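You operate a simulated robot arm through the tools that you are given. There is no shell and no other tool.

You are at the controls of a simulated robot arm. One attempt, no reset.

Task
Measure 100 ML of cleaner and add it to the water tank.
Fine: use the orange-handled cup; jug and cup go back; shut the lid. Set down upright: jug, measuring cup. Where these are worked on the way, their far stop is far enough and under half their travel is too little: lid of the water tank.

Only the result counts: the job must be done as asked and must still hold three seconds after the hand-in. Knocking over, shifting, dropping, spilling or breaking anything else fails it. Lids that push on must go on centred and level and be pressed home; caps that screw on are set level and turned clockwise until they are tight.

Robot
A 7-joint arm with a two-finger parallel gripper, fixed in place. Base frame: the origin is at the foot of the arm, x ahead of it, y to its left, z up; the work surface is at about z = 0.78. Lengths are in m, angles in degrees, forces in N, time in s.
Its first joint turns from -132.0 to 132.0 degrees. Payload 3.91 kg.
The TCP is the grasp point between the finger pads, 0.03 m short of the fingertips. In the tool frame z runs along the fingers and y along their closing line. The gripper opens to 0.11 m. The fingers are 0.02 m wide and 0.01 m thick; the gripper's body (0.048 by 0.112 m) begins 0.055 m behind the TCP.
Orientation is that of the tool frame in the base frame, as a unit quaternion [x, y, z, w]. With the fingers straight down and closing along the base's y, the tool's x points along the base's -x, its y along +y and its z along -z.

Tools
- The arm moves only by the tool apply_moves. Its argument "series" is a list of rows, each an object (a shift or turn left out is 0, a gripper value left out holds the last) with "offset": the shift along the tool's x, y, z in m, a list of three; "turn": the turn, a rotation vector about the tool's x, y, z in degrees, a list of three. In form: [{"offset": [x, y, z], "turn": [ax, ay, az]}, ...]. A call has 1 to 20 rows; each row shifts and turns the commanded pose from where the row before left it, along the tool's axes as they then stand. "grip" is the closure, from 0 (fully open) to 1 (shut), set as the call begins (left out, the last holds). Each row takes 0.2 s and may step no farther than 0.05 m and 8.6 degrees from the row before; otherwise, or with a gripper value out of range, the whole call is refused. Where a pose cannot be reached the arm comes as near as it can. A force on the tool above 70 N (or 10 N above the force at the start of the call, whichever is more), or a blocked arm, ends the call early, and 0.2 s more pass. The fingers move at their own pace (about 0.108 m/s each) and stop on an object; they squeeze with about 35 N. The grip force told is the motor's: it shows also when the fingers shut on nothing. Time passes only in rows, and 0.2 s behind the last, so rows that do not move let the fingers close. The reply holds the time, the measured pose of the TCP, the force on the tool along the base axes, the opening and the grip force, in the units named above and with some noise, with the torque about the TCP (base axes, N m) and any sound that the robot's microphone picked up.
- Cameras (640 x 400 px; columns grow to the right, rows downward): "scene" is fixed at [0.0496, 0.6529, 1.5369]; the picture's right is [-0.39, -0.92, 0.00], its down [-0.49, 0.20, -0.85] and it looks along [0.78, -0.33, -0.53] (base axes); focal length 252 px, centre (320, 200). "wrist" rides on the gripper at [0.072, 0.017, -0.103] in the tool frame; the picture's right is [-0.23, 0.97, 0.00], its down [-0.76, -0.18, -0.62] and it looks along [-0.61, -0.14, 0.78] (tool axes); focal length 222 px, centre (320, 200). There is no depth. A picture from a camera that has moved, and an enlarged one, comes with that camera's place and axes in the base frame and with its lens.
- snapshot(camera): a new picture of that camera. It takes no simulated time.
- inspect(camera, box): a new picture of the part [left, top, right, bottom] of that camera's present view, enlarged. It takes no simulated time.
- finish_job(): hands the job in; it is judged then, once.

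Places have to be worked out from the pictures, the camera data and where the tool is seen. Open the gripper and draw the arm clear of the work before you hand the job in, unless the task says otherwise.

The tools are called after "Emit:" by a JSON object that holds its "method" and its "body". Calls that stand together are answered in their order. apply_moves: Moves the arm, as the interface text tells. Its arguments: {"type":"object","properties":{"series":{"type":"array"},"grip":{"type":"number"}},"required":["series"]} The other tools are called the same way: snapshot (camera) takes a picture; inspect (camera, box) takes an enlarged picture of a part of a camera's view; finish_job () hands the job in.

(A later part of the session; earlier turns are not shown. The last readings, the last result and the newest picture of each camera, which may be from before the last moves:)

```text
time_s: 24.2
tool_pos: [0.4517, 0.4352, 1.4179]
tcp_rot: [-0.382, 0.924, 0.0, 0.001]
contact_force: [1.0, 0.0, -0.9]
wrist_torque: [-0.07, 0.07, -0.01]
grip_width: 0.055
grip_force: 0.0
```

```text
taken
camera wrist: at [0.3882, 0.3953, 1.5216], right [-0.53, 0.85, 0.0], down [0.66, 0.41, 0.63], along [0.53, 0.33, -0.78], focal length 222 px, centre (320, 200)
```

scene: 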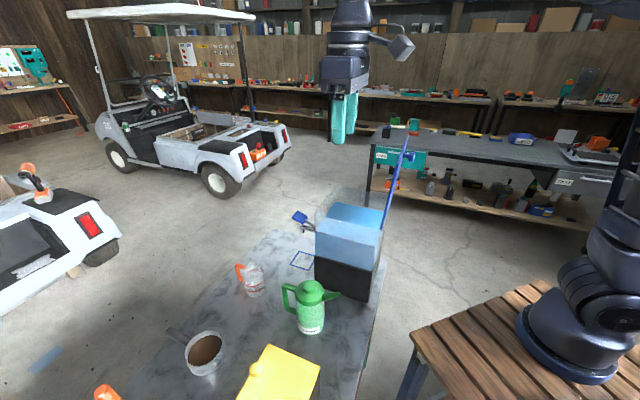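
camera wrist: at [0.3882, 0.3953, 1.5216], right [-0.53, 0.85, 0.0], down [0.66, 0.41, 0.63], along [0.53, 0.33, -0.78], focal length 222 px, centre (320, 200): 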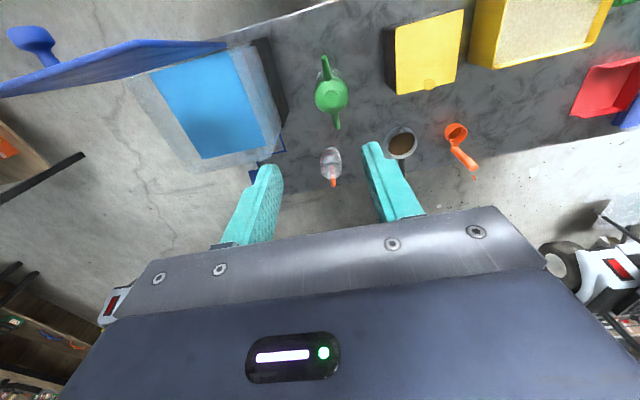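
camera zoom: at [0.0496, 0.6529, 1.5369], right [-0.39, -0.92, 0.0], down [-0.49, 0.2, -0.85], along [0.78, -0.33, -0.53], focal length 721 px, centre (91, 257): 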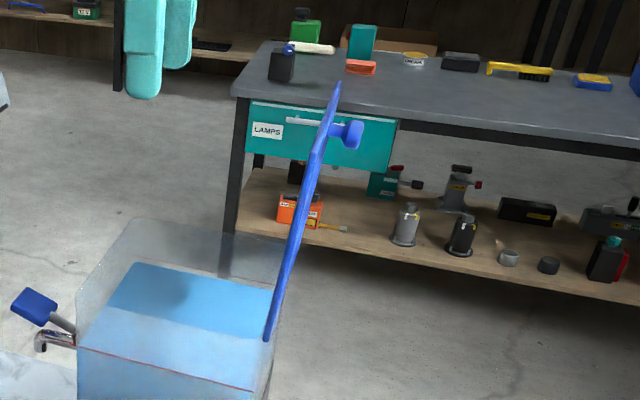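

Both cameras agree: the knob is at (0.529, 0.190, 1.283), so the lid is at about 95°. I move above it with a 5° tilt.

Emit:
{"method": "apply_moves", "body": {"series": [{"offset": [0.0214, -0.038, 0.0033]}, {"offset": [0.0214, -0.038, 0.0033]}, {"offset": [0.0214, -0.038, 0.0033]}, {"offset": [0.0214, -0.038, 0.0033]}, {"offset": [0.0214, -0.038, 0.0033]}, {"offset": [0.0214, -0.038, 0.0033]}, {"turn": [0, -5, 0]}]}}

Emit:
{"method": "snapshot", "body": {"camera": "wrist"}}

Emit:
{"method": "inspect", "body": {"camera": "scene", "box": [340, 90, 460, 230]}}

```text
time_s: 25.8
tool_pos: [0.521, 0.182, 1.3967]
tcp_rot: [-0.382, 0.923, 0.017, 0.042]
contact_force: [-1.1, 0.3, -0.3]
wrist_torque: [-0.03, 0.05, 0.02]
grip_width: 0.055
grip_force: 0.0
```

```text
taken
camera wrist: at [0.452, 0.1364, 1.4943], right [-0.53, 0.85, 0.02], down [0.62, 0.37, 0.69], along [0.58, 0.38, -0.72], focal length 222 px, centre (320, 200)
```

wrist: 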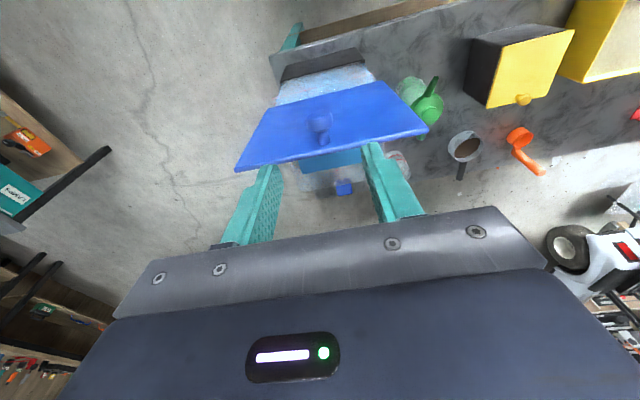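

```text
2.86 times, centred on (400, 160) of scene
camera zoom: at [0.0496, 0.6529, 1.5369], right [-0.39, -0.92, 0.0], down [-0.49, 0.2, -0.85], along [0.78, -0.33, -0.53], focal length 721 px, centre (91, 314)
```

zoom: 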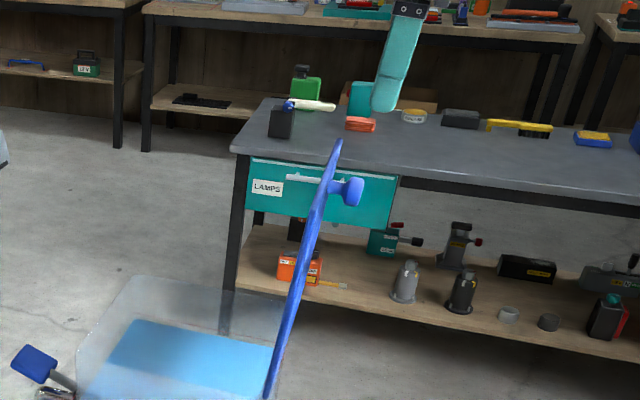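

The fingers straddle the knob line nicely. I descend 0.1 m along the fingers and close.

Emit:
{"method": "apply_moves", "body": {"series": [{"offset": [0, 0, 0.04]}, {"offset": [-0.002, 0, 0.04]}, {"offset": [0, 0, 0.02]}]}}

Emit:
{"method": "apply_moves", "body": {"series": [{}, {}, {}], "grip": 1.0}}

Emit:
{"method": "inspect", "body": {"camera": "scene", "box": [340, 90, 460, 230]}}

```text
time_s: 26.6
tool_pos: [0.5289, 0.1898, 1.2992]
tcp_rot: [-0.382, 0.923, 0.017, 0.043]
contact_force: [-0.2, -0.7, 0.2]
wrist_torque: [-0.01, -0.02, -0.03]
grip_width: 0.0551
grip_force: 0.1
```

```text
time_s: 27.4
tool_pos: [0.5289, 0.1889, 1.2986]
tcp_rot: [-0.382, 0.923, 0.017, 0.042]
contact_force: [8.3, -6.9, -2.5]
wrist_torque: [-0.02, -0.22, 0.36]
grip_width: 0.0254
grip_force: 45.2
```

```text
2.86 times, centred on (400, 160) of scene
camera zoom: at [0.0496, 0.6529, 1.5369], right [-0.39, -0.92, 0.0], down [-0.49, 0.2, -0.85], along [0.78, -0.33, -0.53], focal length 721 px, centre (91, 314)
```

zoom: 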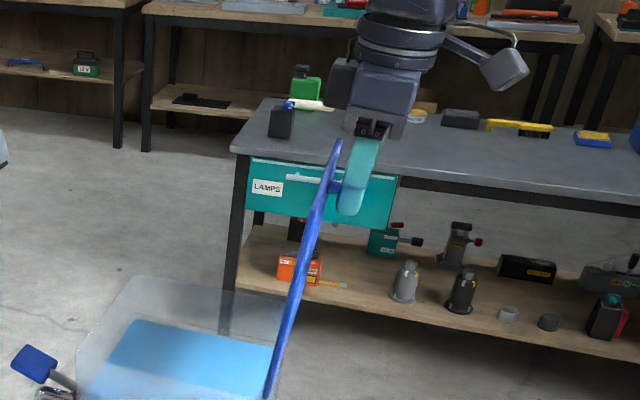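

I have the knob. I bring the lid down along the reversed arc, first to about 50°.

Emit:
{"method": "apply_moves", "body": {"series": [{"offset": [-0.0175, 0, -0.0014], "turn": [0, 5, 0]}, {"offset": [-0.0263, 0, -0.0017]}, {"offset": [-0.0262, 0, 0.0021]}, {"offset": [-0.0257, 0, 0.0056]}, {"offset": [-0.0247, 0, 0.0092]}, {"offset": [-0.0232, 0, 0.0125]}]}}

Emit:
{"method": "apply_moves", "body": {"series": [{"offset": [-0.0211, 0, 0.0156]}, {"offset": [-0.0189, 0, 0.0184]}, {"offset": [-0.016, 0, 0.0208]}, {"offset": [-0.013, 0, 0.0229]}, {"offset": [-0.0097, 0, 0.0245]}]}}

Emit:
{"method": "inspect", "body": {"camera": "scene", "box": [270, 130, 410, 240]}}

```text
time_s: 28.8
tool_pos: [0.6306, 0.2924, 1.2751]
tcp_rot: [-0.382, 0.924, 0.001, 0.002]
contact_force: [2.6, -10.9, -8.7]
wrist_torque: [0.47, 0.43, 0.75]
grip_width: 0.0253
grip_force: 45.1
```

```text
time_s: 30.0
tool_pos: [0.6852, 0.3472, 1.1722]
tcp_rot: [-0.383, 0.924, 0.0, 0.001]
contact_force: [-0.3, -10.1, -1.4]
wrist_torque: [0.04, 0.4, 0.05]
grip_width: 0.0253
grip_force: 44.6
```

```text
3.64 times, centred on (340, 185) of scene
camera zoom: at [0.0496, 0.6529, 1.5369], right [-0.39, -0.92, 0.0], down [-0.49, 0.2, -0.85], along [0.78, -0.33, -0.53], focal length 917 px, centre (247, 254)
```

zoom: 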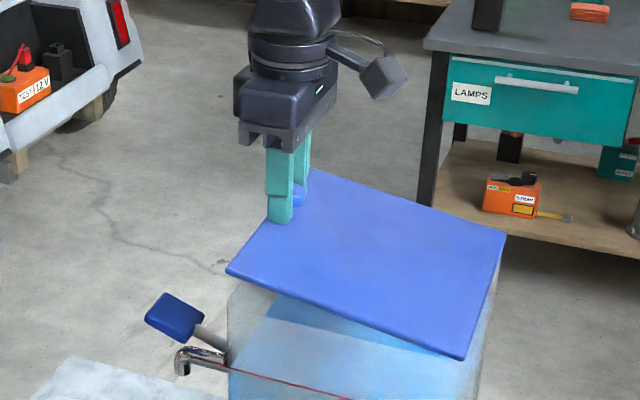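

The lid is about 10° from shut. I lower the rest slowly, release and move up clear.

Emit:
{"method": "apply_moves", "body": {"series": [{"offset": [-0.0043, 0, 0.0155]}, {"offset": [-0.0029, 0, 0.0145]}]}}

Emit:
{"method": "apply_moves", "body": {"series": [{}, {}], "grip": 0.5}}

Emit:
{"method": "inspect", "body": {"camera": "scene", "box": [270, 130, 410, 240]}}

```text
time_s: 30.6
tool_pos: [0.6913, 0.3518, 1.143]
tcp_rot: [-0.382, 0.924, 0.001, 0.002]
contact_force: [-4.6, -20.6, 3.3]
wrist_torque: [-0.76, 1.19, 0.05]
grip_width: 0.025
grip_force: 45.3
```

```text
time_s: 31.2
tool_pos: [0.6922, 0.354, 1.1439]
tcp_rot: [-0.382, 0.924, 0.0, 0.002]
contact_force: [-0.3, 0.0, -0.7]
wrist_torque: [0.0, 0.02, -0.01]
grip_width: 0.055
grip_force: 0.0
```

```text
3.64 times, centred on (340, 185) of scene
camera zoom: at [0.0496, 0.6529, 1.5369], right [-0.39, -0.92, 0.0], down [-0.49, 0.2, -0.85], along [0.78, -0.33, -0.53], focal length 917 px, centre (247, 254)
```

zoom: 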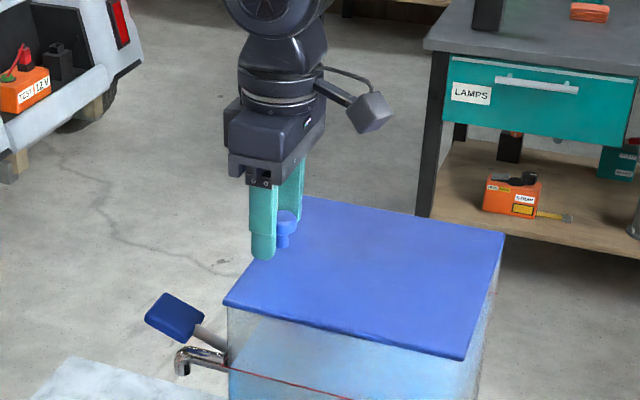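

The lid is shut and the knob is at (0.691, 0.352). Now I go back to the cup with nothing in the elbow's way.

Emit:
{"method": "apply_moves", "body": {"series": [{"offset": [0, 0, -0.045]}, {"offset": [0, 0, -0.045]}, {"offset": [-0.0322, 0.0322, 0]}, {"offset": [-0.0322, 0.0322, 0]}, {"offset": [-0.0322, 0.0322, 0]}, {"offset": [-0.0322, 0.0322, 0]}, {"offset": [-0.0322, 0.0322, 0]}, {"offset": [-0.0322, 0.0322, 0]}, {"turn": [0, 0, 7]}, {"offset": [0, 0, 0.045]}, {"offset": [0, 0, 0.045]}, {"offset": [0, 0, 0.045]}, {"offset": [0, 0, 0.045]}], "grip": 0.0}}

Emit:
{"method": "snapshot", "body": {"camera": "wrist"}}

Emit:
{"method": "snapshot", "body": {"camera": "scene"}}

```text
time_s: 34.0
tool_pos: [0.6914, 0.6238, 1.0544]
tcp_rot: [-0.326, 0.945, 0.001, 0.002]
contact_force: [0.3, -1.0, 0.3]
wrist_torque: [-0.03, 0.0, -0.02]
grip_width: 0.1099
grip_force: 0.2
```

```text
taken
camera wrist: at [0.6242, 0.5927, 1.1581], right [-0.42, 0.91, 0.0], down [0.71, 0.33, 0.63], along [0.57, 0.26, -0.78], focal length 222 px, centre (320, 200)
```

wrist: 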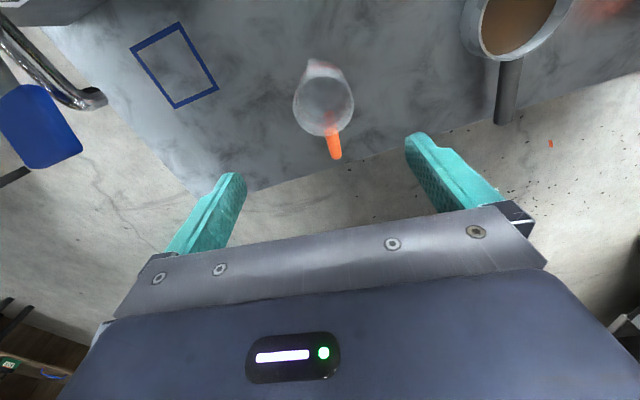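

```text
taken
```

scene: 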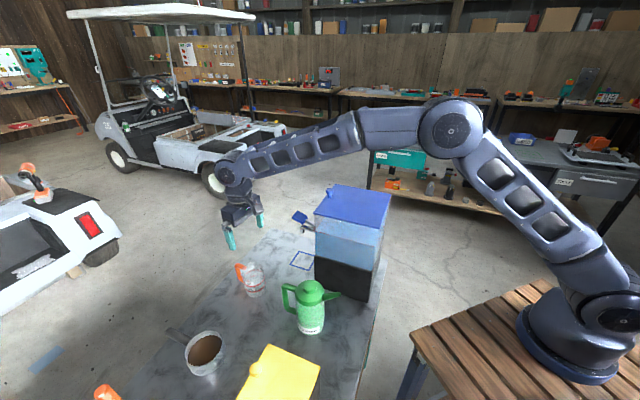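

The cup is at (0.693, 0.628). I correct by 4 mm and descend in two stages, watching tracking.

Emit:
{"method": "apply_moves", "body": {"series": [{"offset": [-0.0039, 0.0023, 0.03]}, {"offset": [0, 0, 0.04]}, {"offset": [0, 0, 0.04]}]}}

Emit:
{"method": "inspect", "body": {"camera": "scene", "box": [200, 120, 480, 310]}}

```text
time_s: 34.8
tool_pos: [0.6934, 0.6291, 0.9437]
tcp_rot: [-0.326, 0.945, 0.0, 0.003]
contact_force: [-1.2, 0.1, -0.1]
wrist_torque: [-0.01, -0.01, -0.01]
grip_width: 0.11
grip_force: 0.0
```

```text
2.11 times, centred on (340, 215) of scene
camera zoom: at [0.0496, 0.6529, 1.5369], right [-0.39, -0.92, 0.0], down [-0.49, 0.2, -0.85], along [0.78, -0.33, -0.53], focal length 531 px, centre (278, 168)
```

zoom: 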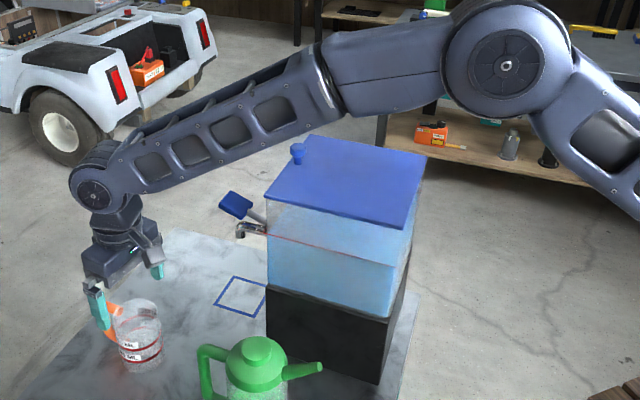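

Tracking is good with the lid closed. I go down to the gripping height.

Emit:
{"method": "apply_moves", "body": {"series": [{"offset": [0, 0, 0.035]}, {"offset": [0, 0, 0.035]}, {"offset": [0, 0, 0.022]}, {}]}}

Emit:
{"method": "inspect", "body": {"camera": "scene", "box": [200, 200, 320, 310]}}

Emit:
{"method": "snapshot", "body": {"camera": "wrist"}}

```text
time_s: 35.8
tool_pos: [0.6936, 0.6308, 0.8504]
tcp_rot: [-0.325, 0.946, 0.0, 0.001]
contact_force: [-1.2, 0.1, 0.3]
wrist_torque: [-0.02, -0.01, 0.01]
grip_width: 0.1098
grip_force: 0.0
```

```text
3.64 times, centred on (260, 255) of scene
camera zoom: at [0.0496, 0.6529, 1.5369], right [-0.39, -0.92, 0.0], down [-0.49, 0.2, -0.85], along [0.78, -0.33, -0.53], focal length 917 px, centre (538, 0)
```

zoom: 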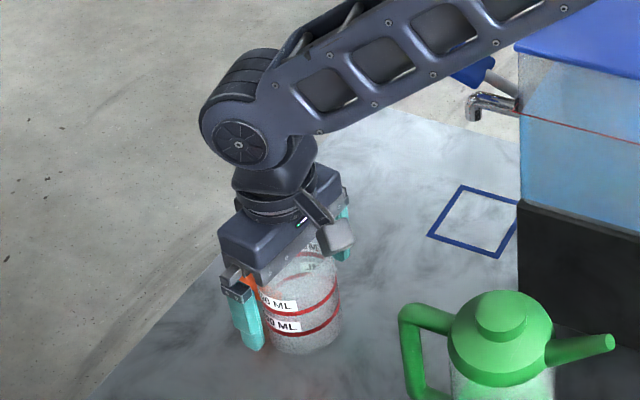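

```text
taken
camera wrist: at [0.626, 0.5991, 0.955], right [-0.42, 0.91, 0.0], down [0.71, 0.33, 0.63], along [0.57, 0.26, -0.78], focal length 222 px, centre (320, 200)
```

wrist: 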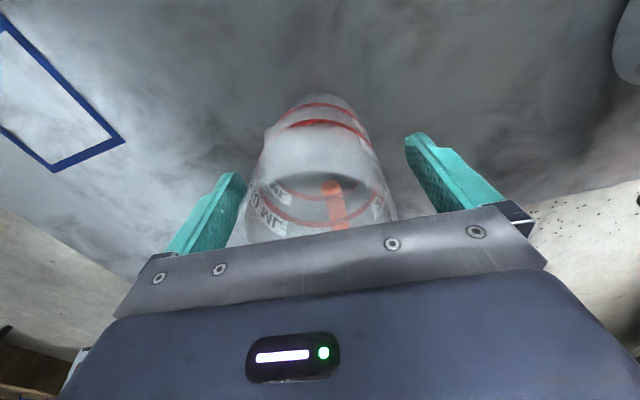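

The cup is centred between the fingers. I close on it.

Emit:
{"method": "apply_moves", "body": {"series": [{}, {}, {}, {}], "grip": 1.0}}

Emit:
{"method": "inspect", "body": {"camera": "scene", "box": [220, 220, 300, 310]}}

```text
time_s: 36.8
tool_pos: [0.6928, 0.6307, 0.8512]
tcp_rot: [-0.325, 0.946, 0.001, 0.002]
contact_force: [0.2, -0.1, 0.5]
wrist_torque: [0.02, -0.04, -0.01]
grip_width: 0.0708
grip_force: 35.4
```

```text
4.44 times, centred on (260, 265) of scene
camera zoom: at [0.0496, 0.6529, 1.5369], right [-0.39, -0.92, 0.0], down [-0.49, 0.2, -0.85], along [0.78, -0.33, -0.53], focal length 1121 px, centre (587, -89)
```

zoom: 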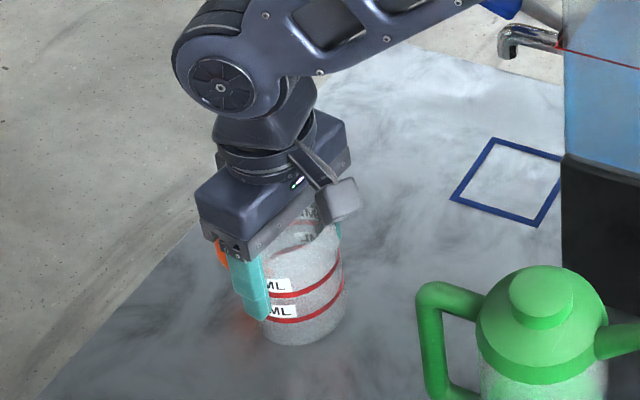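

The cup is gripped at (0.693, 0.631), which I note as its home spot. I lift it and carry it over the jug to a free spot at about (0.354, 0.453) near the table's near edge.

Emit:
{"method": "apply_moves", "body": {"series": [{"offset": [0, 0, -0.02]}, {"offset": [0, 0, -0.04]}, {"offset": [0, 0, -0.045]}, {"offset": [0, 0, -0.045], "turn": [0, 0, -7]}]}}

Emit:
{"method": "snapshot", "body": {"camera": "scene"}}

```text
time_s: 37.8
tool_pos: [0.6932, 0.6277, 1.0011]
tcp_rot: [-0.383, 0.924, -0.001, 0.002]
contact_force: [-0.4, 0.1, -0.1]
wrist_torque: [0.01, 0.01, -0.03]
grip_width: 0.0
grip_force: 35.0
```

```text
taken
```

scene: 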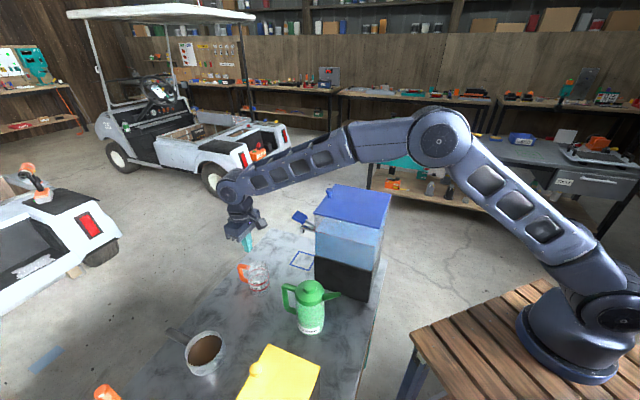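

The fingers shut on nothing, so the cup slipped out. I check how it stands.

Emit:
{"method": "inspect", "body": {"camera": "scene", "box": [215, 230, 305, 310]}}

Emit:
{"method": "snapshot", "body": {"camera": "wrist"}}

```text
5.00 times, centred on (260, 270) of scene
camera zoom: at [0.0496, 0.6529, 1.5369], right [-0.39, -0.92, 0.0], down [-0.49, 0.2, -0.85], along [0.78, -0.33, -0.53], focal length 1261 px, centre (620, -150)
```

zoom: 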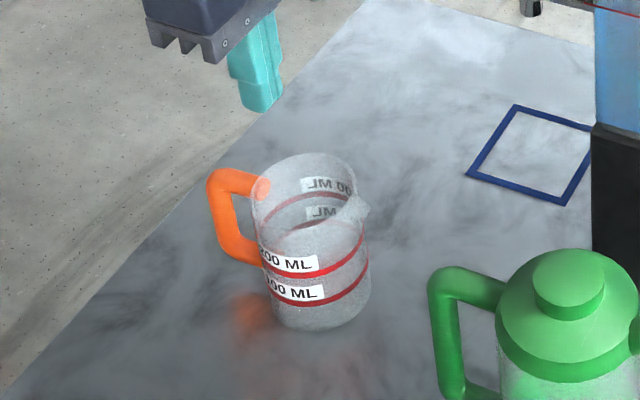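

```text
taken
camera wrist: at [0.6308, 0.5893, 1.1043], right [-0.53, 0.85, 0.0], down [0.66, 0.41, 0.62], along [0.53, 0.33, -0.78], focal length 222 px, centre (320, 200)
```

wrist: 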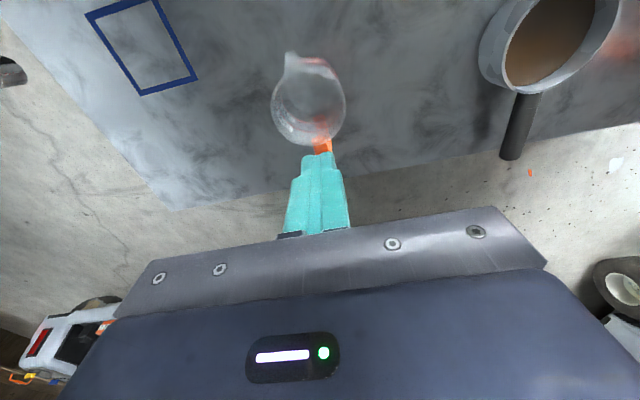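

The cup is upright but has slid about 2 cm toward the base and turned a little. I open the hand to see it unobstructed and measure it again.

Emit:
{"method": "apply_moves", "body": {"series": [{"offset": [0, 0, -0.04]}, {}, {}], "grip": 0.0}}

Emit:
{"method": "inspect", "body": {"camera": "wrist", "box": [240, 40, 400, 180]}}

Emit:
{"method": "inspect", "body": {"camera": "scene", "box": [232, 250, 282, 300]}}

```text
time_s: 38.6
tool_pos: [0.6937, 0.6297, 1.041]
tcp_rot: [-0.382, 0.924, 0.0, 0.002]
contact_force: [-0.8, 0.1, 0.5]
wrist_torque: [0.03, 0.02, -0.03]
grip_width: 0.11
grip_force: 0.1
```

```text
2.86 times, centred on (320, 110) of wrist
camera zoom: at [0.6302, 0.59, 1.1451], right [-0.53, 0.85, 0.0], down [0.66, 0.41, 0.63], along [0.53, 0.33, -0.78], focal length 635 px, centre (320, 457)
```

zoom: 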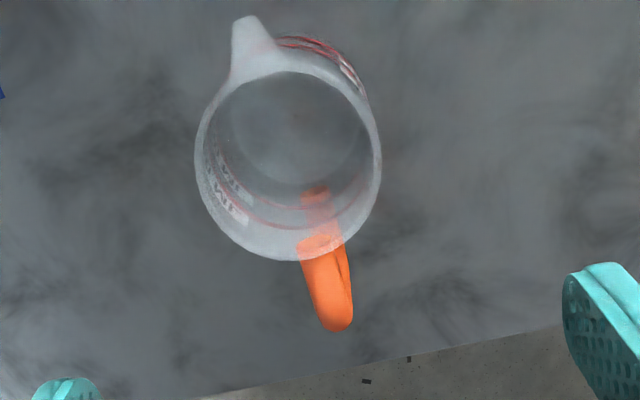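

```text
8.00 times, centred on (257, 275) of scene
camera zoom: at [0.0496, 0.6529, 1.5369], right [-0.39, -0.92, 0.0], down [-0.49, 0.2, -0.85], along [0.78, -0.33, -0.53], focal length 2018 px, centre (824, -400)
```

zoom: 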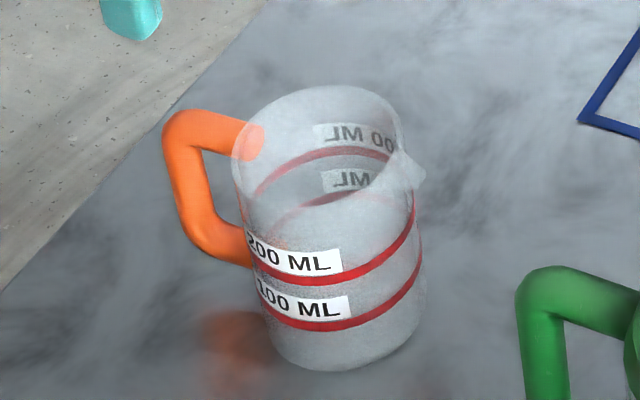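

The cup now stands at about (0.692, 0.615) with its handle heading about 48°. I grip the body again, centred and a bit deeper, and lift only a few millimetres to see whether friction holds it.

Emit:
{"method": "apply_moves", "body": {"series": [{"offset": [0.0116, -0.0092, 0.02]}, {"offset": [0, 0, 0.044]}, {"offset": [0, 0, 0.044]}, {"offset": [0, 0, 0.044]}, {"offset": [0, 0, 0.044]}, {}]}}

Emit:
{"method": "snapshot", "body": {"camera": "wrist"}}

Emit:
{"method": "inspect", "body": {"camera": "scene", "box": [215, 220, 305, 310]}}

```text
time_s: 40.0
tool_pos: [0.6931, 0.6142, 0.8459]
tcp_rot: [-0.382, 0.924, 0.0, 0.002]
contact_force: [-0.1, -0.8, 0.2]
wrist_torque: [0.0, 0.01, 0.03]
grip_width: 0.1101
grip_force: 0.1
```

```text
taken
camera wrist: at [0.6291, 0.5753, 0.9494], right [-0.53, 0.85, 0.0], down [0.66, 0.41, 0.63], along [0.53, 0.33, -0.78], focal length 222 px, centre (320, 200)
```

wrist: 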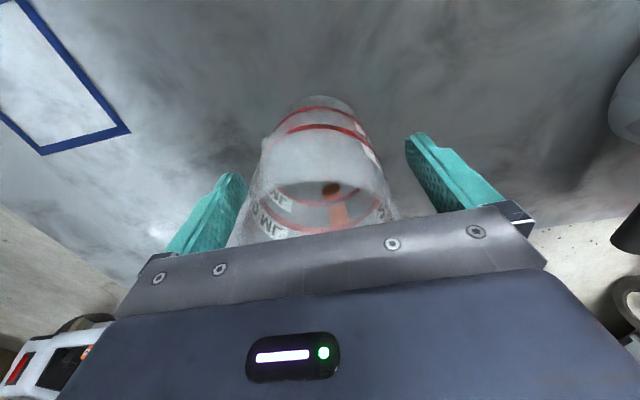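

```text
4.44 times, centred on (260, 265) of scene
camera zoom: at [0.0496, 0.6529, 1.5369], right [-0.39, -0.92, 0.0], down [-0.49, 0.2, -0.85], along [0.78, -0.33, -0.53], focal length 1121 px, centre (587, -89)
```

zoom: 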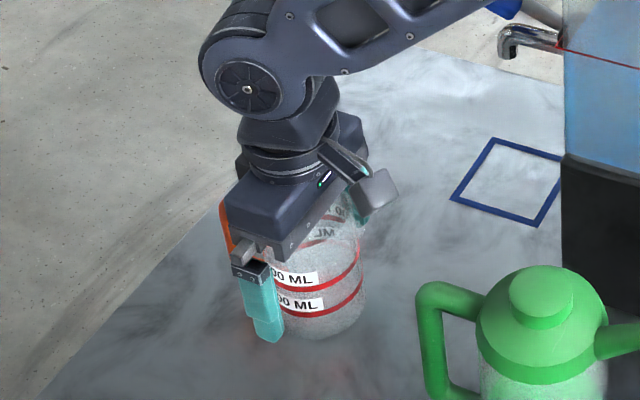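

Emit:
{"method": "apply_moves", "body": {"series": [{}, {}, {}, {}], "grip": 1.0}}

Emit:
{"method": "apply_moves", "body": {"series": [{"offset": [0, 0, -0.004]}, {"offset": [0, 0, -0.004]}, {}]}}

Emit:
{"method": "inspect", "body": {"camera": "scene", "box": [215, 220, 305, 310]}}

Emit:
{"method": "snapshot", "body": {"camera": "wrist"}}

```text
time_s: 41.0
tool_pos: [0.6921, 0.6147, 0.8455]
tcp_rot: [-0.383, 0.924, 0.001, 0.002]
contact_force: [0.1, -0.1, -0.2]
wrist_torque: [-0.01, 0.01, 0.02]
grip_width: 0.0709
grip_force: 34.8
```

```text
time_s: 41.8
tool_pos: [0.6922, 0.6159, 0.8532]
tcp_rot: [-0.383, 0.924, 0.0, 0.002]
contact_force: [0.9, 0.0, -0.1]
wrist_torque: [-0.02, 0.02, 0.01]
grip_width: 0.0708
grip_force: 34.5
```

```text
4.44 times, centred on (260, 265) of scene
camera zoom: at [0.0496, 0.6529, 1.5369], right [-0.39, -0.92, 0.0], down [-0.49, 0.2, -0.85], along [0.78, -0.33, -0.53], focal length 1121 px, centre (587, -89)
```

zoom: 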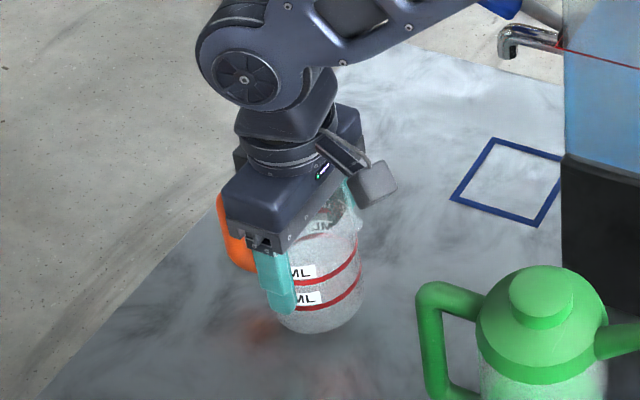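

```text
taken
camera wrist: at [0.6294, 0.5757, 0.9575], right [-0.53, 0.85, 0.0], down [0.66, 0.41, 0.63], along [0.53, 0.33, -0.78], focal length 222 px, centre (320, 200)
```

wrist: 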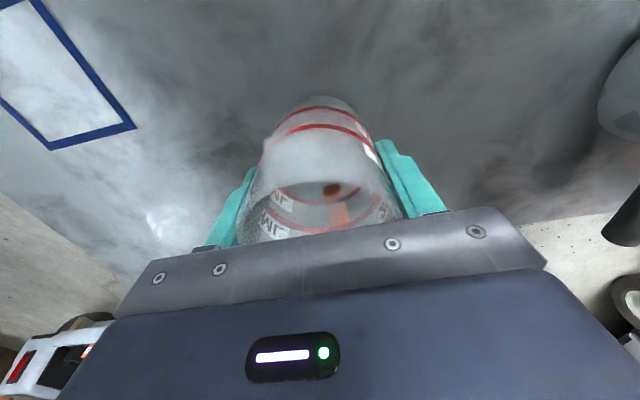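

The cup does seem to lift with the hand. I raise slowly in small steps and check the grip width and the pictures for any slip.

Emit:
{"method": "apply_moves", "body": {"series": [{"offset": [0, 0, -0.006]}, {"offset": [0, 0, -0.006]}, {"offset": [0, 0, -0.006]}]}}

Emit:
{"method": "snapshot", "body": {"camera": "wrist"}}

Emit:
{"method": "inspect", "body": {"camera": "scene", "box": [215, 220, 305, 310]}}

```text
time_s: 42.6
tool_pos: [0.6919, 0.6152, 0.8719]
tcp_rot: [-0.383, 0.924, 0.0, 0.002]
contact_force: [0.3, 0.1, -0.2]
wrist_torque: [-0.01, 0.02, -0.06]
grip_width: 0.0706
grip_force: 35.5
```

```text
taken
camera wrist: at [0.6295, 0.5758, 0.975], right [-0.53, 0.85, 0.0], down [0.66, 0.41, 0.63], along [0.53, 0.33, -0.78], focal length 222 px, centre (320, 200)
```

wrist: 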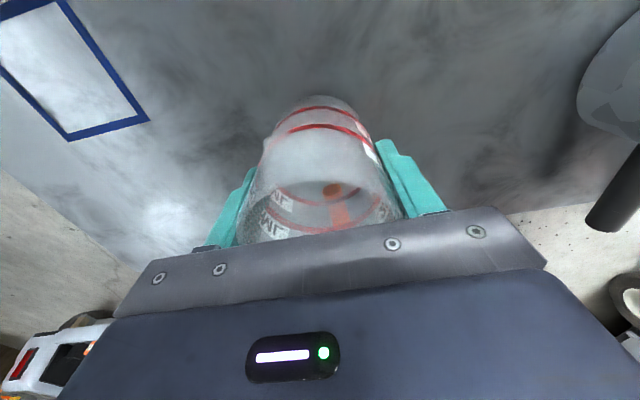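

```text
4.44 times, centred on (260, 265) of scene
camera zoom: at [0.0496, 0.6529, 1.5369], right [-0.39, -0.92, 0.0], down [-0.49, 0.2, -0.85], along [0.78, -0.33, -0.53], focal length 1121 px, centre (587, -89)
```

zoom: 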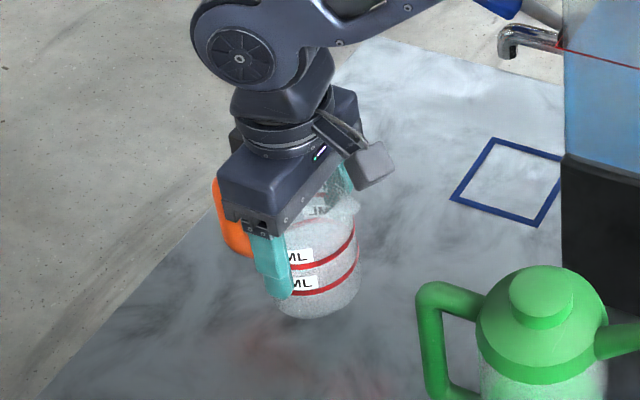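

The cup lifts firmly when moved gently, so the earlier loss came from the faster lift. I keep motions slow and smooth, raising it first.

Emit:
{"method": "apply_moves", "body": {"series": [{"offset": [0, 0, -0.006]}, {"offset": [0, 0, -0.009]}, {"offset": [0, 0, -0.012]}, {"offset": [0, 0, -0.015]}, {"offset": [0, 0, -0.018]}, {"offset": [0, 0, -0.018]}, {"offset": [0, 0, -0.018]}, {"offset": [0, 0, -0.018]}, {"offset": [0, 0, -0.018]}, {"offset": [0, 0, -0.018]}, {"offset": [0, 0, -0.016]}, {"offset": [0, 0, -0.012]}, {"offset": [0, 0, -0.008]}, {"offset": [0, 0, -0.004]}]}}

Emit:
{"method": "snapshot", "body": {"camera": "wrist"}}

```text
time_s: 45.6
tool_pos: [0.692, 0.615, 1.0615]
tcp_rot: [-0.382, 0.924, -0.001, 0.001]
contact_force: [0.2, -0.6, -1.0]
wrist_torque: [-0.03, -0.02, -0.01]
grip_width: 0.0709
grip_force: 35.7
```

```text
taken
camera wrist: at [0.6286, 0.5753, 1.1651], right [-0.53, 0.85, 0.0], down [0.66, 0.41, 0.63], along [0.53, 0.33, -0.78], focal length 222 px, centre (320, 200)
```

wrist: 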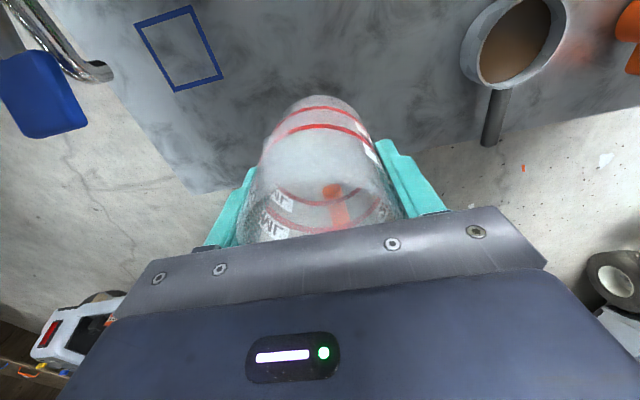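

The cup is held firmly. I travel smoothly over the jug to the near spot.

Emit:
{"method": "apply_moves", "body": {"series": [{"offset": [0.0061, 0.0021, -0.002]}, {"offset": [0.0122, 0.0043, -0.004]}, {"offset": [0.0163, 0.0057, -0.005]}, {"offset": [0.0204, 0.0071, -0.005]}, {"offset": [0.0204, 0.0071, -0.005]}, {"offset": [0.0204, 0.0071, -0.004]}, {"offset": [0.0204, 0.0071, -0.002]}, {"offset": [0.0204, 0.0071, 0]}, {"offset": [0.0204, 0.0071, 0]}, {"offset": [0.0204, 0.0071, 0]}, {"offset": [0.0204, 0.0071, 0]}, {"offset": [0.0204, 0.0071, 0]}, {"offset": [0.0204, 0.0071, 0]}, {"offset": [0.0204, 0.0071, 0]}, {"offset": [0.0204, 0.0071, 0]}, {"offset": [0.0204, 0.0071, 0]}, {"offset": [0.0204, 0.0071, 0]}, {"offset": [0.0163, 0.0057, 0]}, {"offset": [0.0122, 0.0043, 0]}, {"offset": [0.0061, 0.0021, 0]}]}}

Emit:
{"method": "snapshot", "body": {"camera": "wrist"}}

Emit:
{"method": "snapshot", "body": {"camera": "scene"}}

```text
time_s: 49.8
tool_pos: [0.3524, 0.4521, 1.0868]
tcp_rot: [-0.383, 0.924, 0.001, 0.002]
contact_force: [-0.3, 0.3, -0.8]
wrist_torque: [-0.03, 0.0, 0.0]
grip_width: 0.0707
grip_force: 35.2
```

```text
taken
camera wrist: at [0.2904, 0.412, 1.1909], right [-0.53, 0.85, 0.0], down [0.66, 0.41, 0.63], along [0.53, 0.33, -0.78], focal length 222 px, centre (320, 200)
```

wrist: 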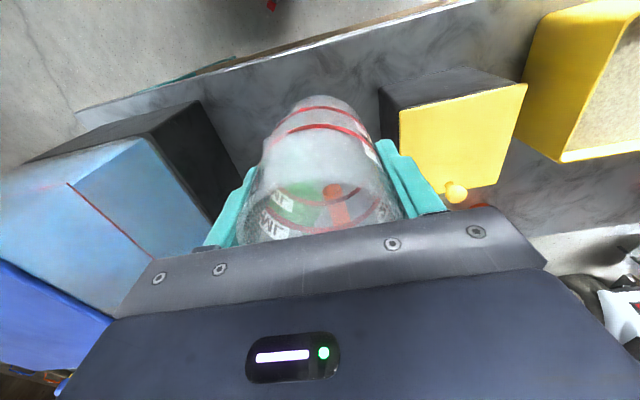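

```text
taken
```

scene: 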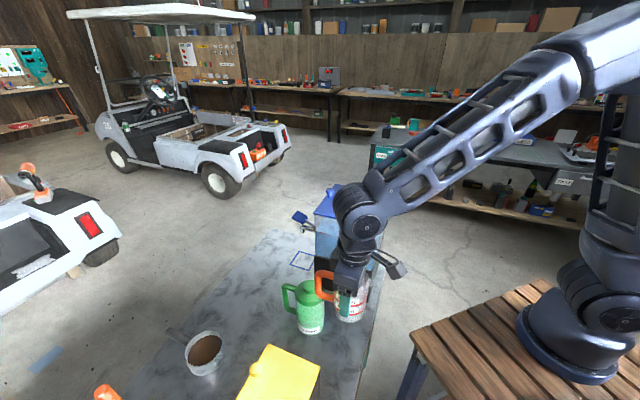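

The cup hovers over the free spot, clear of the yellow box's corner (0.311, 0.542) and the jug's spout. I lower it slowly to the table.

Emit:
{"method": "apply_moves", "body": {"series": [{"offset": [0, 0, 0.006]}, {"offset": [0, 0, 0.012]}, {"offset": [0, 0, 0.018]}, {"offset": [0, 0, 0.02]}, {"offset": [0, 0, 0.02]}, {"offset": [0, 0, 0.02]}, {"offset": [0, 0, 0.02]}, {"offset": [0, 0, 0.02]}, {"offset": [0, 0, 0.02]}, {"offset": [0, 0, 0.02]}, {"offset": [0, 0, 0.02]}, {"offset": [0, 0, 0.014]}, {"offset": [0, 0, 0.01]}, {"offset": [0, 0, 0.006]}, {"offset": [0, 0, 0.004]}]}}

Emit:
{"method": "inspect", "body": {"camera": "scene", "box": [280, 250, 420, 390]}}

```text
time_s: 53.0
tool_pos: [0.3535, 0.4511, 0.8562]
tcp_rot: [-0.383, 0.924, 0.0, 0.002]
contact_force: [0.5, -0.3, -0.4]
wrist_torque: [0.01, -0.01, 0.01]
grip_width: 0.071
grip_force: 35.0
```

```text
2.86 times, centred on (350, 320) of scene
camera zoom: at [0.0496, 0.6529, 1.5369], right [-0.39, -0.92, 0.0], down [-0.49, 0.2, -0.85], along [0.78, -0.33, -0.53], focal length 721 px, centre (234, -143)
```

zoom: 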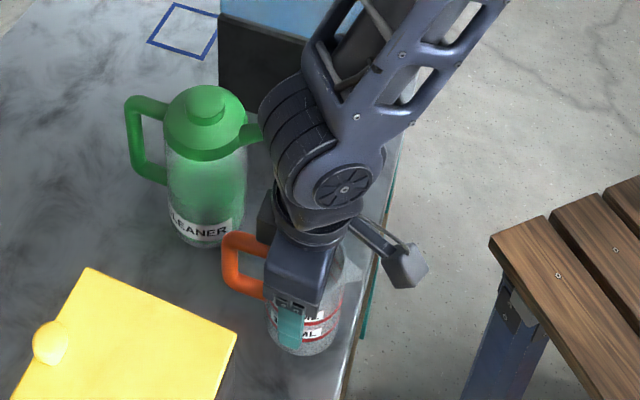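

Almost down. I lower the last centimetre in small steps and watch for contact.

Emit:
{"method": "apply_moves", "body": {"series": [{"offset": [0, 0, 0.003]}, {"offset": [0, 0, 0.003]}, {"offset": [0, 0, 0.002]}, {}]}}

Emit:
{"method": "apply_moves", "body": {"series": [{"offset": [0, 0, 0.0015]}, {}]}}

```text
time_s: 54.2
tool_pos: [0.3809, 0.4259, 0.8481]
tcp_rot: [-0.365, 0.931, 0.0, 0.002]
contact_force: [-0.3, 0.4, -0.3]
wrist_torque: [0.0, 0.03, 0.03]
grip_width: 0.0707
grip_force: 35.2
stopped in row 4: the arm was blocked; the commanded pose is now the measured one
```

```text
time_s: 54.8
tool_pos: [0.381, 0.4274, 0.8466]
tcp_rot: [-0.365, 0.931, 0.0, 0.002]
contact_force: [0.5, 0.0, -0.9]
wrist_torque: [0.01, -0.01, -0.01]
grip_width: 0.0708
grip_force: 34.4
```

The arm reported being blocked and shifted sideways by about 3.5 cm. I look at where things are before doing anything else.

Emit:
{"method": "snapshot", "body": {"camera": "scene"}}

Emit:
{"method": "inspect", "body": {"camera": "scene", "box": [280, 250, 420, 390]}}

Emit:
{"method": "snapshot", "body": {"camera": "wrist"}}

```text
taken
```

scene: 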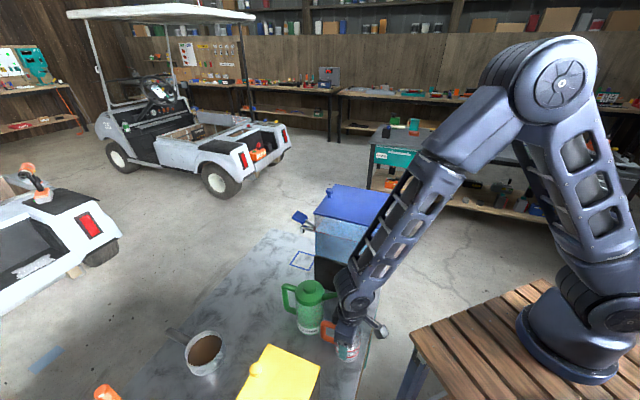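

```text
2.86 times, centred on (350, 320) of scene
camera zoom: at [0.0496, 0.6529, 1.5369], right [-0.39, -0.92, 0.0], down [-0.49, 0.2, -0.85], along [0.78, -0.33, -0.53], focal length 721 px, centre (234, -143)
```

zoom: 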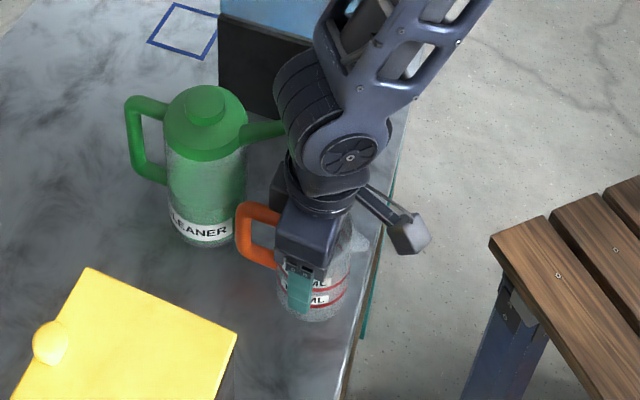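

```text
taken
camera wrist: at [0.3155, 0.3903, 0.9507], right [-0.5, 0.87, 0.0], down [0.68, 0.39, 0.63], along [0.54, 0.31, -0.78], focal length 222 px, centre (320, 200)
```

wrist: 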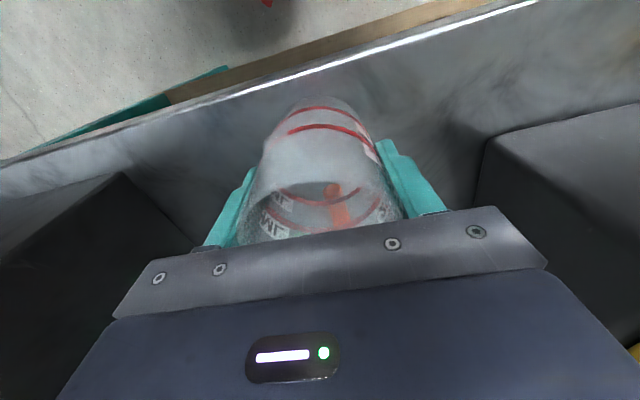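

The jug and everything else look undisturbed. The cup is still held upright at (0.381, 0.427), about 1 mm above the table, and this spot also works. I settle it and release gently.

Emit:
{"method": "apply_moves", "body": {"series": [{"offset": [0, 0, 0.001]}, {}]}}

Emit:
{"method": "apply_moves", "body": {"series": [{}, {}], "grip": 0.15}}

Emit:
{"method": "inspect", "body": {"camera": "scene", "box": [280, 250, 420, 390]}}

Emit:
{"method": "snapshot", "body": {"camera": "wrist"}}

```text
time_s: 55.4
tool_pos: [0.3801, 0.4267, 0.8462]
tcp_rot: [-0.365, 0.931, 0.0, 0.001]
contact_force: [0.5, -1.2, 4.0]
wrist_torque: [0.0, 0.02, 0.0]
grip_width: 0.0708
grip_force: 34.7
```

```text
time_s: 56.0
tool_pos: [0.3795, 0.4271, 0.8458]
tcp_rot: [-0.365, 0.931, -0.001, 0.002]
contact_force: [-0.5, 0.6, 0.4]
wrist_torque: [-0.02, 0.0, 0.03]
grip_width: 0.0935
grip_force: 0.1
```

```text
2.86 times, centred on (350, 320) of scene
camera zoom: at [0.0496, 0.6529, 1.5369], right [-0.39, -0.92, 0.0], down [-0.49, 0.2, -0.85], along [0.78, -0.33, -0.53], focal length 721 px, centre (234, -143)
```

zoom: 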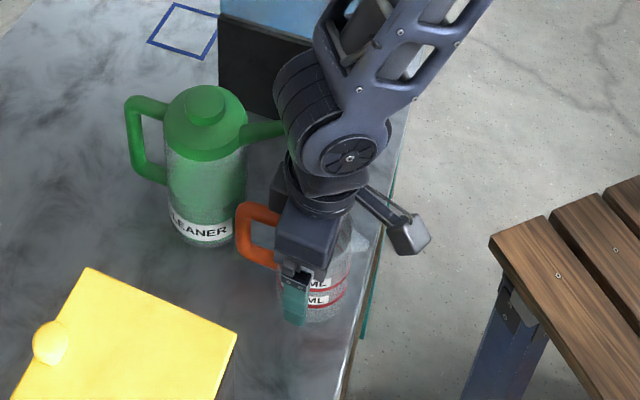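

```text
taken
camera wrist: at [0.3158, 0.3903, 0.9495], right [-0.5, 0.87, 0.0], down [0.68, 0.39, 0.63], along [0.54, 0.31, -0.78], focal length 222 px, centre (320, 200)
```

wrist: 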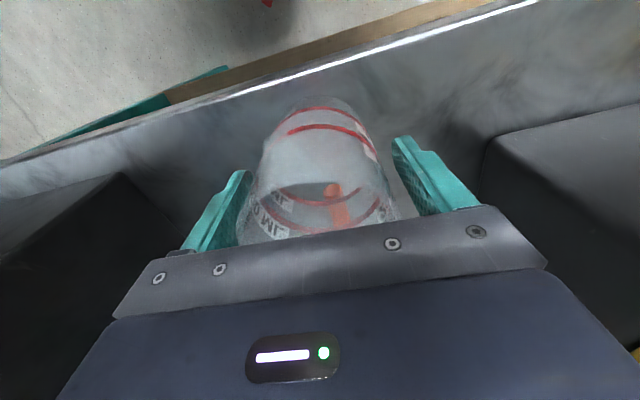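

The cup is on the table and free. I rise straight up, slowly at first, and look at the scene from above.

Emit:
{"method": "apply_moves", "body": {"series": [{"offset": [0, 0, -0.01]}, {"offset": [0, 0, -0.02]}, {"offset": [0, 0, -0.03]}, {"offset": [0, 0, -0.03]}, {"offset": [0, 0, -0.04]}, {"offset": [0, 0, -0.04]}, {"offset": [0, 0, -0.04]}, {"offset": [0, 0, -0.04]}, {"offset": [0, 0, -0.04]}]}}

Emit:
{"method": "snapshot", "body": {"camera": "wrist"}}

Emit:
{"method": "inspect", "body": {"camera": "scene", "box": [260, 240, 400, 390]}}

```text
time_s: 58.0
tool_pos: [0.3799, 0.426, 1.1358]
tcp_rot: [-0.365, 0.931, 0.0, 0.002]
contact_force: [0.6, 0.3, 0.2]
wrist_torque: [-0.04, 0.05, -0.01]
grip_width: 0.0936
grip_force: 0.0
```

```text
taken
camera wrist: at [0.3155, 0.3893, 1.2398], right [-0.5, 0.87, 0.0], down [0.68, 0.39, 0.63], along [0.54, 0.31, -0.78], focal length 222 px, centre (320, 200)
```

wrist: 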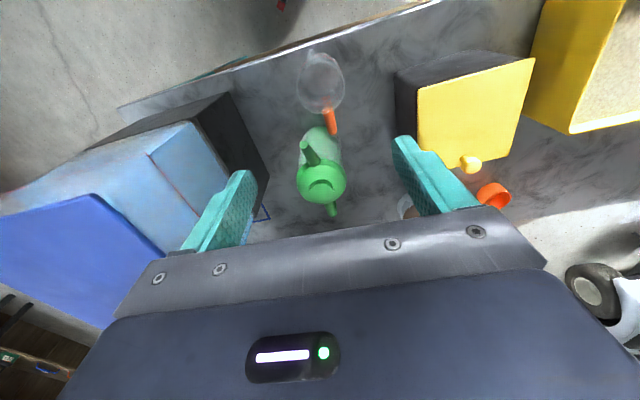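

```text
2.67 times, centred on (330, 315) of scene
camera zoom: at [0.0496, 0.6529, 1.5369], right [-0.39, -0.92, 0.0], down [-0.49, 0.2, -0.85], along [0.78, -0.33, -0.53], focal length 672 px, centre (293, -107)
```

zoom: 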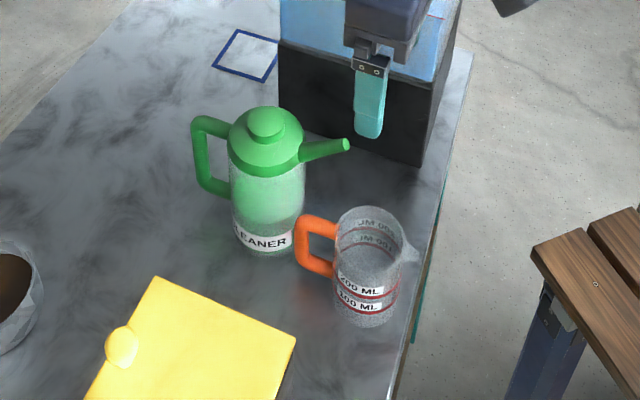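

The cup stands upright at (0.380, 0.428), well visible to the scene camera, and the jug hasn't moved. The jug's handle bar is near (0.551, 0.555) and the handle plane heads about 46°. I move over the handle.

Emit:
{"method": "apply_moves", "body": {"series": [{"turn": [0, 0, -3.6]}, {"offset": [-0.0421, -0.0069, 0.008]}, {"offset": [-0.0421, -0.0069, 0.008]}, {"offset": [-0.0421, -0.0069, 0.008]}, {"offset": [-0.0421, -0.0069, 0.008]}, {"offset": [-0.0421, -0.0069, 0.008]}, {"offset": [0, 0, 0.03]}, {}], "grip": 0.4}}

Emit:
{"method": "snapshot", "body": {"camera": "wrist"}}

Emit:
{"method": "inspect", "body": {"camera": "scene", "box": [260, 200, 380, 340]}}

```text
time_s: 59.8
tool_pos: [0.5518, 0.5559, 1.0679]
tcp_rot: [-0.394, 0.919, -0.001, 0.002]
contact_force: [0.5, 0.3, 0.2]
wrist_torque: [0.02, 0.01, 0.0]
grip_width: 0.0658
grip_force: 0.1
```

```text
taken
camera wrist: at [0.4888, 0.5148, 1.1712], right [-0.55, 0.84, 0.0], down [0.65, 0.43, 0.63], along [0.52, 0.34, -0.78], focal length 222 px, centre (320, 200)
```

wrist: 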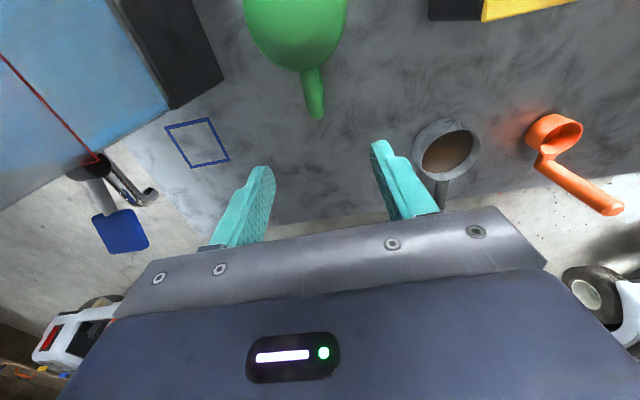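

```text
2.86 times, centred on (320, 270) of scene
camera zoom: at [0.0496, 0.6529, 1.5369], right [-0.39, -0.92, 0.0], down [-0.49, 0.2, -0.85], along [0.78, -0.33, -0.53], focal length 721 px, centre (320, 0)
```

zoom: 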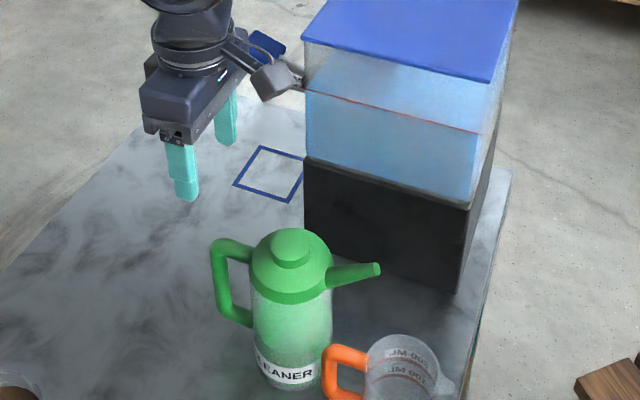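

The handle appears about 4 mm to the −y side and 3 mm outward of the TCP. I correct and descend around the handle.

Emit:
{"method": "apply_moves", "body": {"series": [{"offset": [-0.003, -0.004, 0.03]}, {"offset": [0, 0, 0.04]}, {"offset": [0, 0, 0.04]}]}}

Emit:
{"method": "snapshot", "body": {"camera": "wrist"}}

Emit:
{"method": "inspect", "body": {"camera": "scene", "box": [260, 220, 360, 340]}}

```text
time_s: 60.6
tool_pos: [0.5548, 0.5553, 0.9573]
tcp_rot: [-0.394, 0.919, 0.001, 0.002]
contact_force: [0.5, 0.3, 0.3]
wrist_torque: [-0.02, -0.04, 0.01]
grip_width: 0.0659
grip_force: 0.1
```

```text
taken
camera wrist: at [0.493, 0.514, 1.0612], right [-0.55, 0.84, 0.0], down [0.65, 0.43, 0.63], along [0.52, 0.34, -0.78], focal length 222 px, centre (320, 200)
```

wrist: 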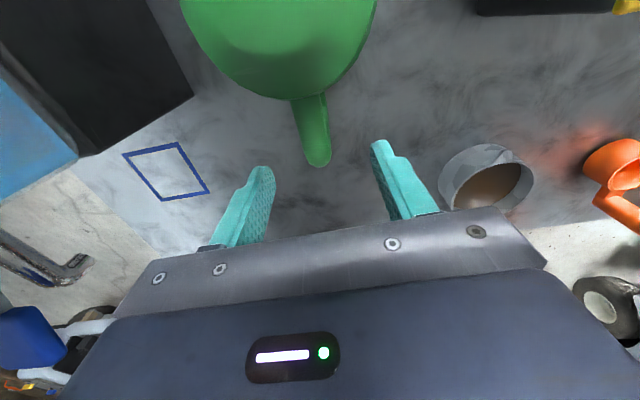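

```text
3.33 times, centred on (310, 280) of scene
camera zoom: at [0.0496, 0.6529, 1.5369], right [-0.39, -0.92, 0.0], down [-0.49, 0.2, -0.85], along [0.78, -0.33, -0.53], focal length 841 px, centre (353, -67)
```

zoom: 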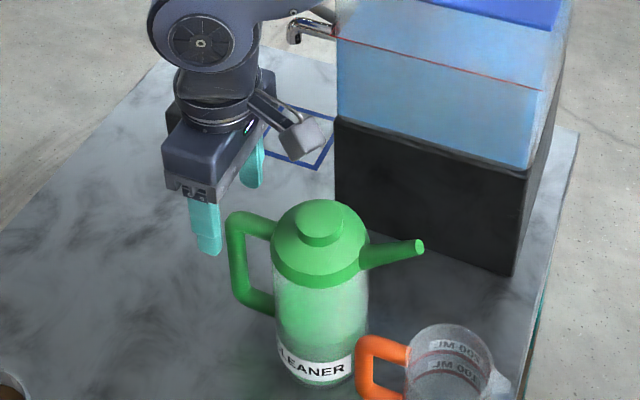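

The handle end lies right under the TCP. I descend to about z = 0.90 and close.

Emit:
{"method": "apply_moves", "body": {"series": [{"offset": [0, 0, 0.03]}, {"offset": [0, 0, 0.026]}, {}]}}

Emit:
{"method": "snapshot", "body": {"camera": "wrist"}}

Emit:
{"method": "inspect", "body": {"camera": "scene", "box": [260, 220, 360, 340]}}

```text
time_s: 61.4
tool_pos: [0.5551, 0.5559, 0.9001]
tcp_rot: [-0.394, 0.919, 0.0, 0.001]
contact_force: [0.1, 0.4, 0.2]
wrist_torque: [0.0, 0.0, -0.04]
grip_width: 0.066
grip_force: 0.0
```

```text
taken
camera wrist: at [0.4931, 0.5146, 1.0044], right [-0.55, 0.84, 0.0], down [0.65, 0.43, 0.63], along [0.52, 0.34, -0.78], focal length 222 px, centre (320, 200)
```

wrist: 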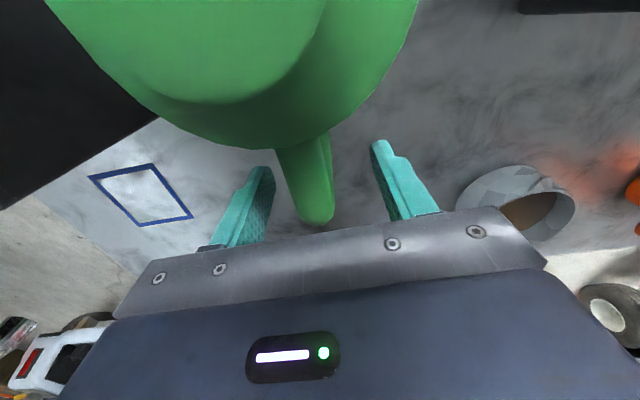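

```text
3.33 times, centred on (310, 280) of scene
camera zoom: at [0.0496, 0.6529, 1.5369], right [-0.39, -0.92, 0.0], down [-0.49, 0.2, -0.85], along [0.78, -0.33, -0.53], focal length 841 px, centre (353, -67)
```

zoom: 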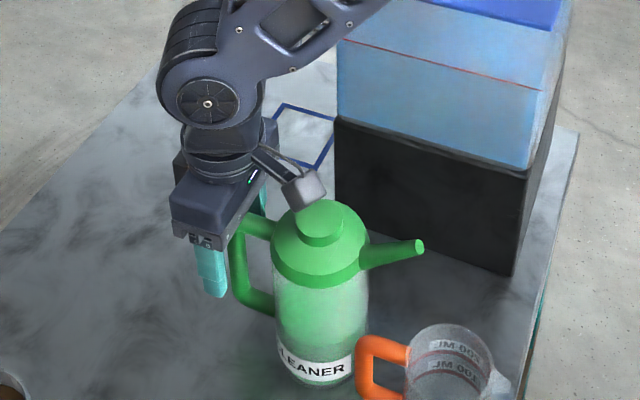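

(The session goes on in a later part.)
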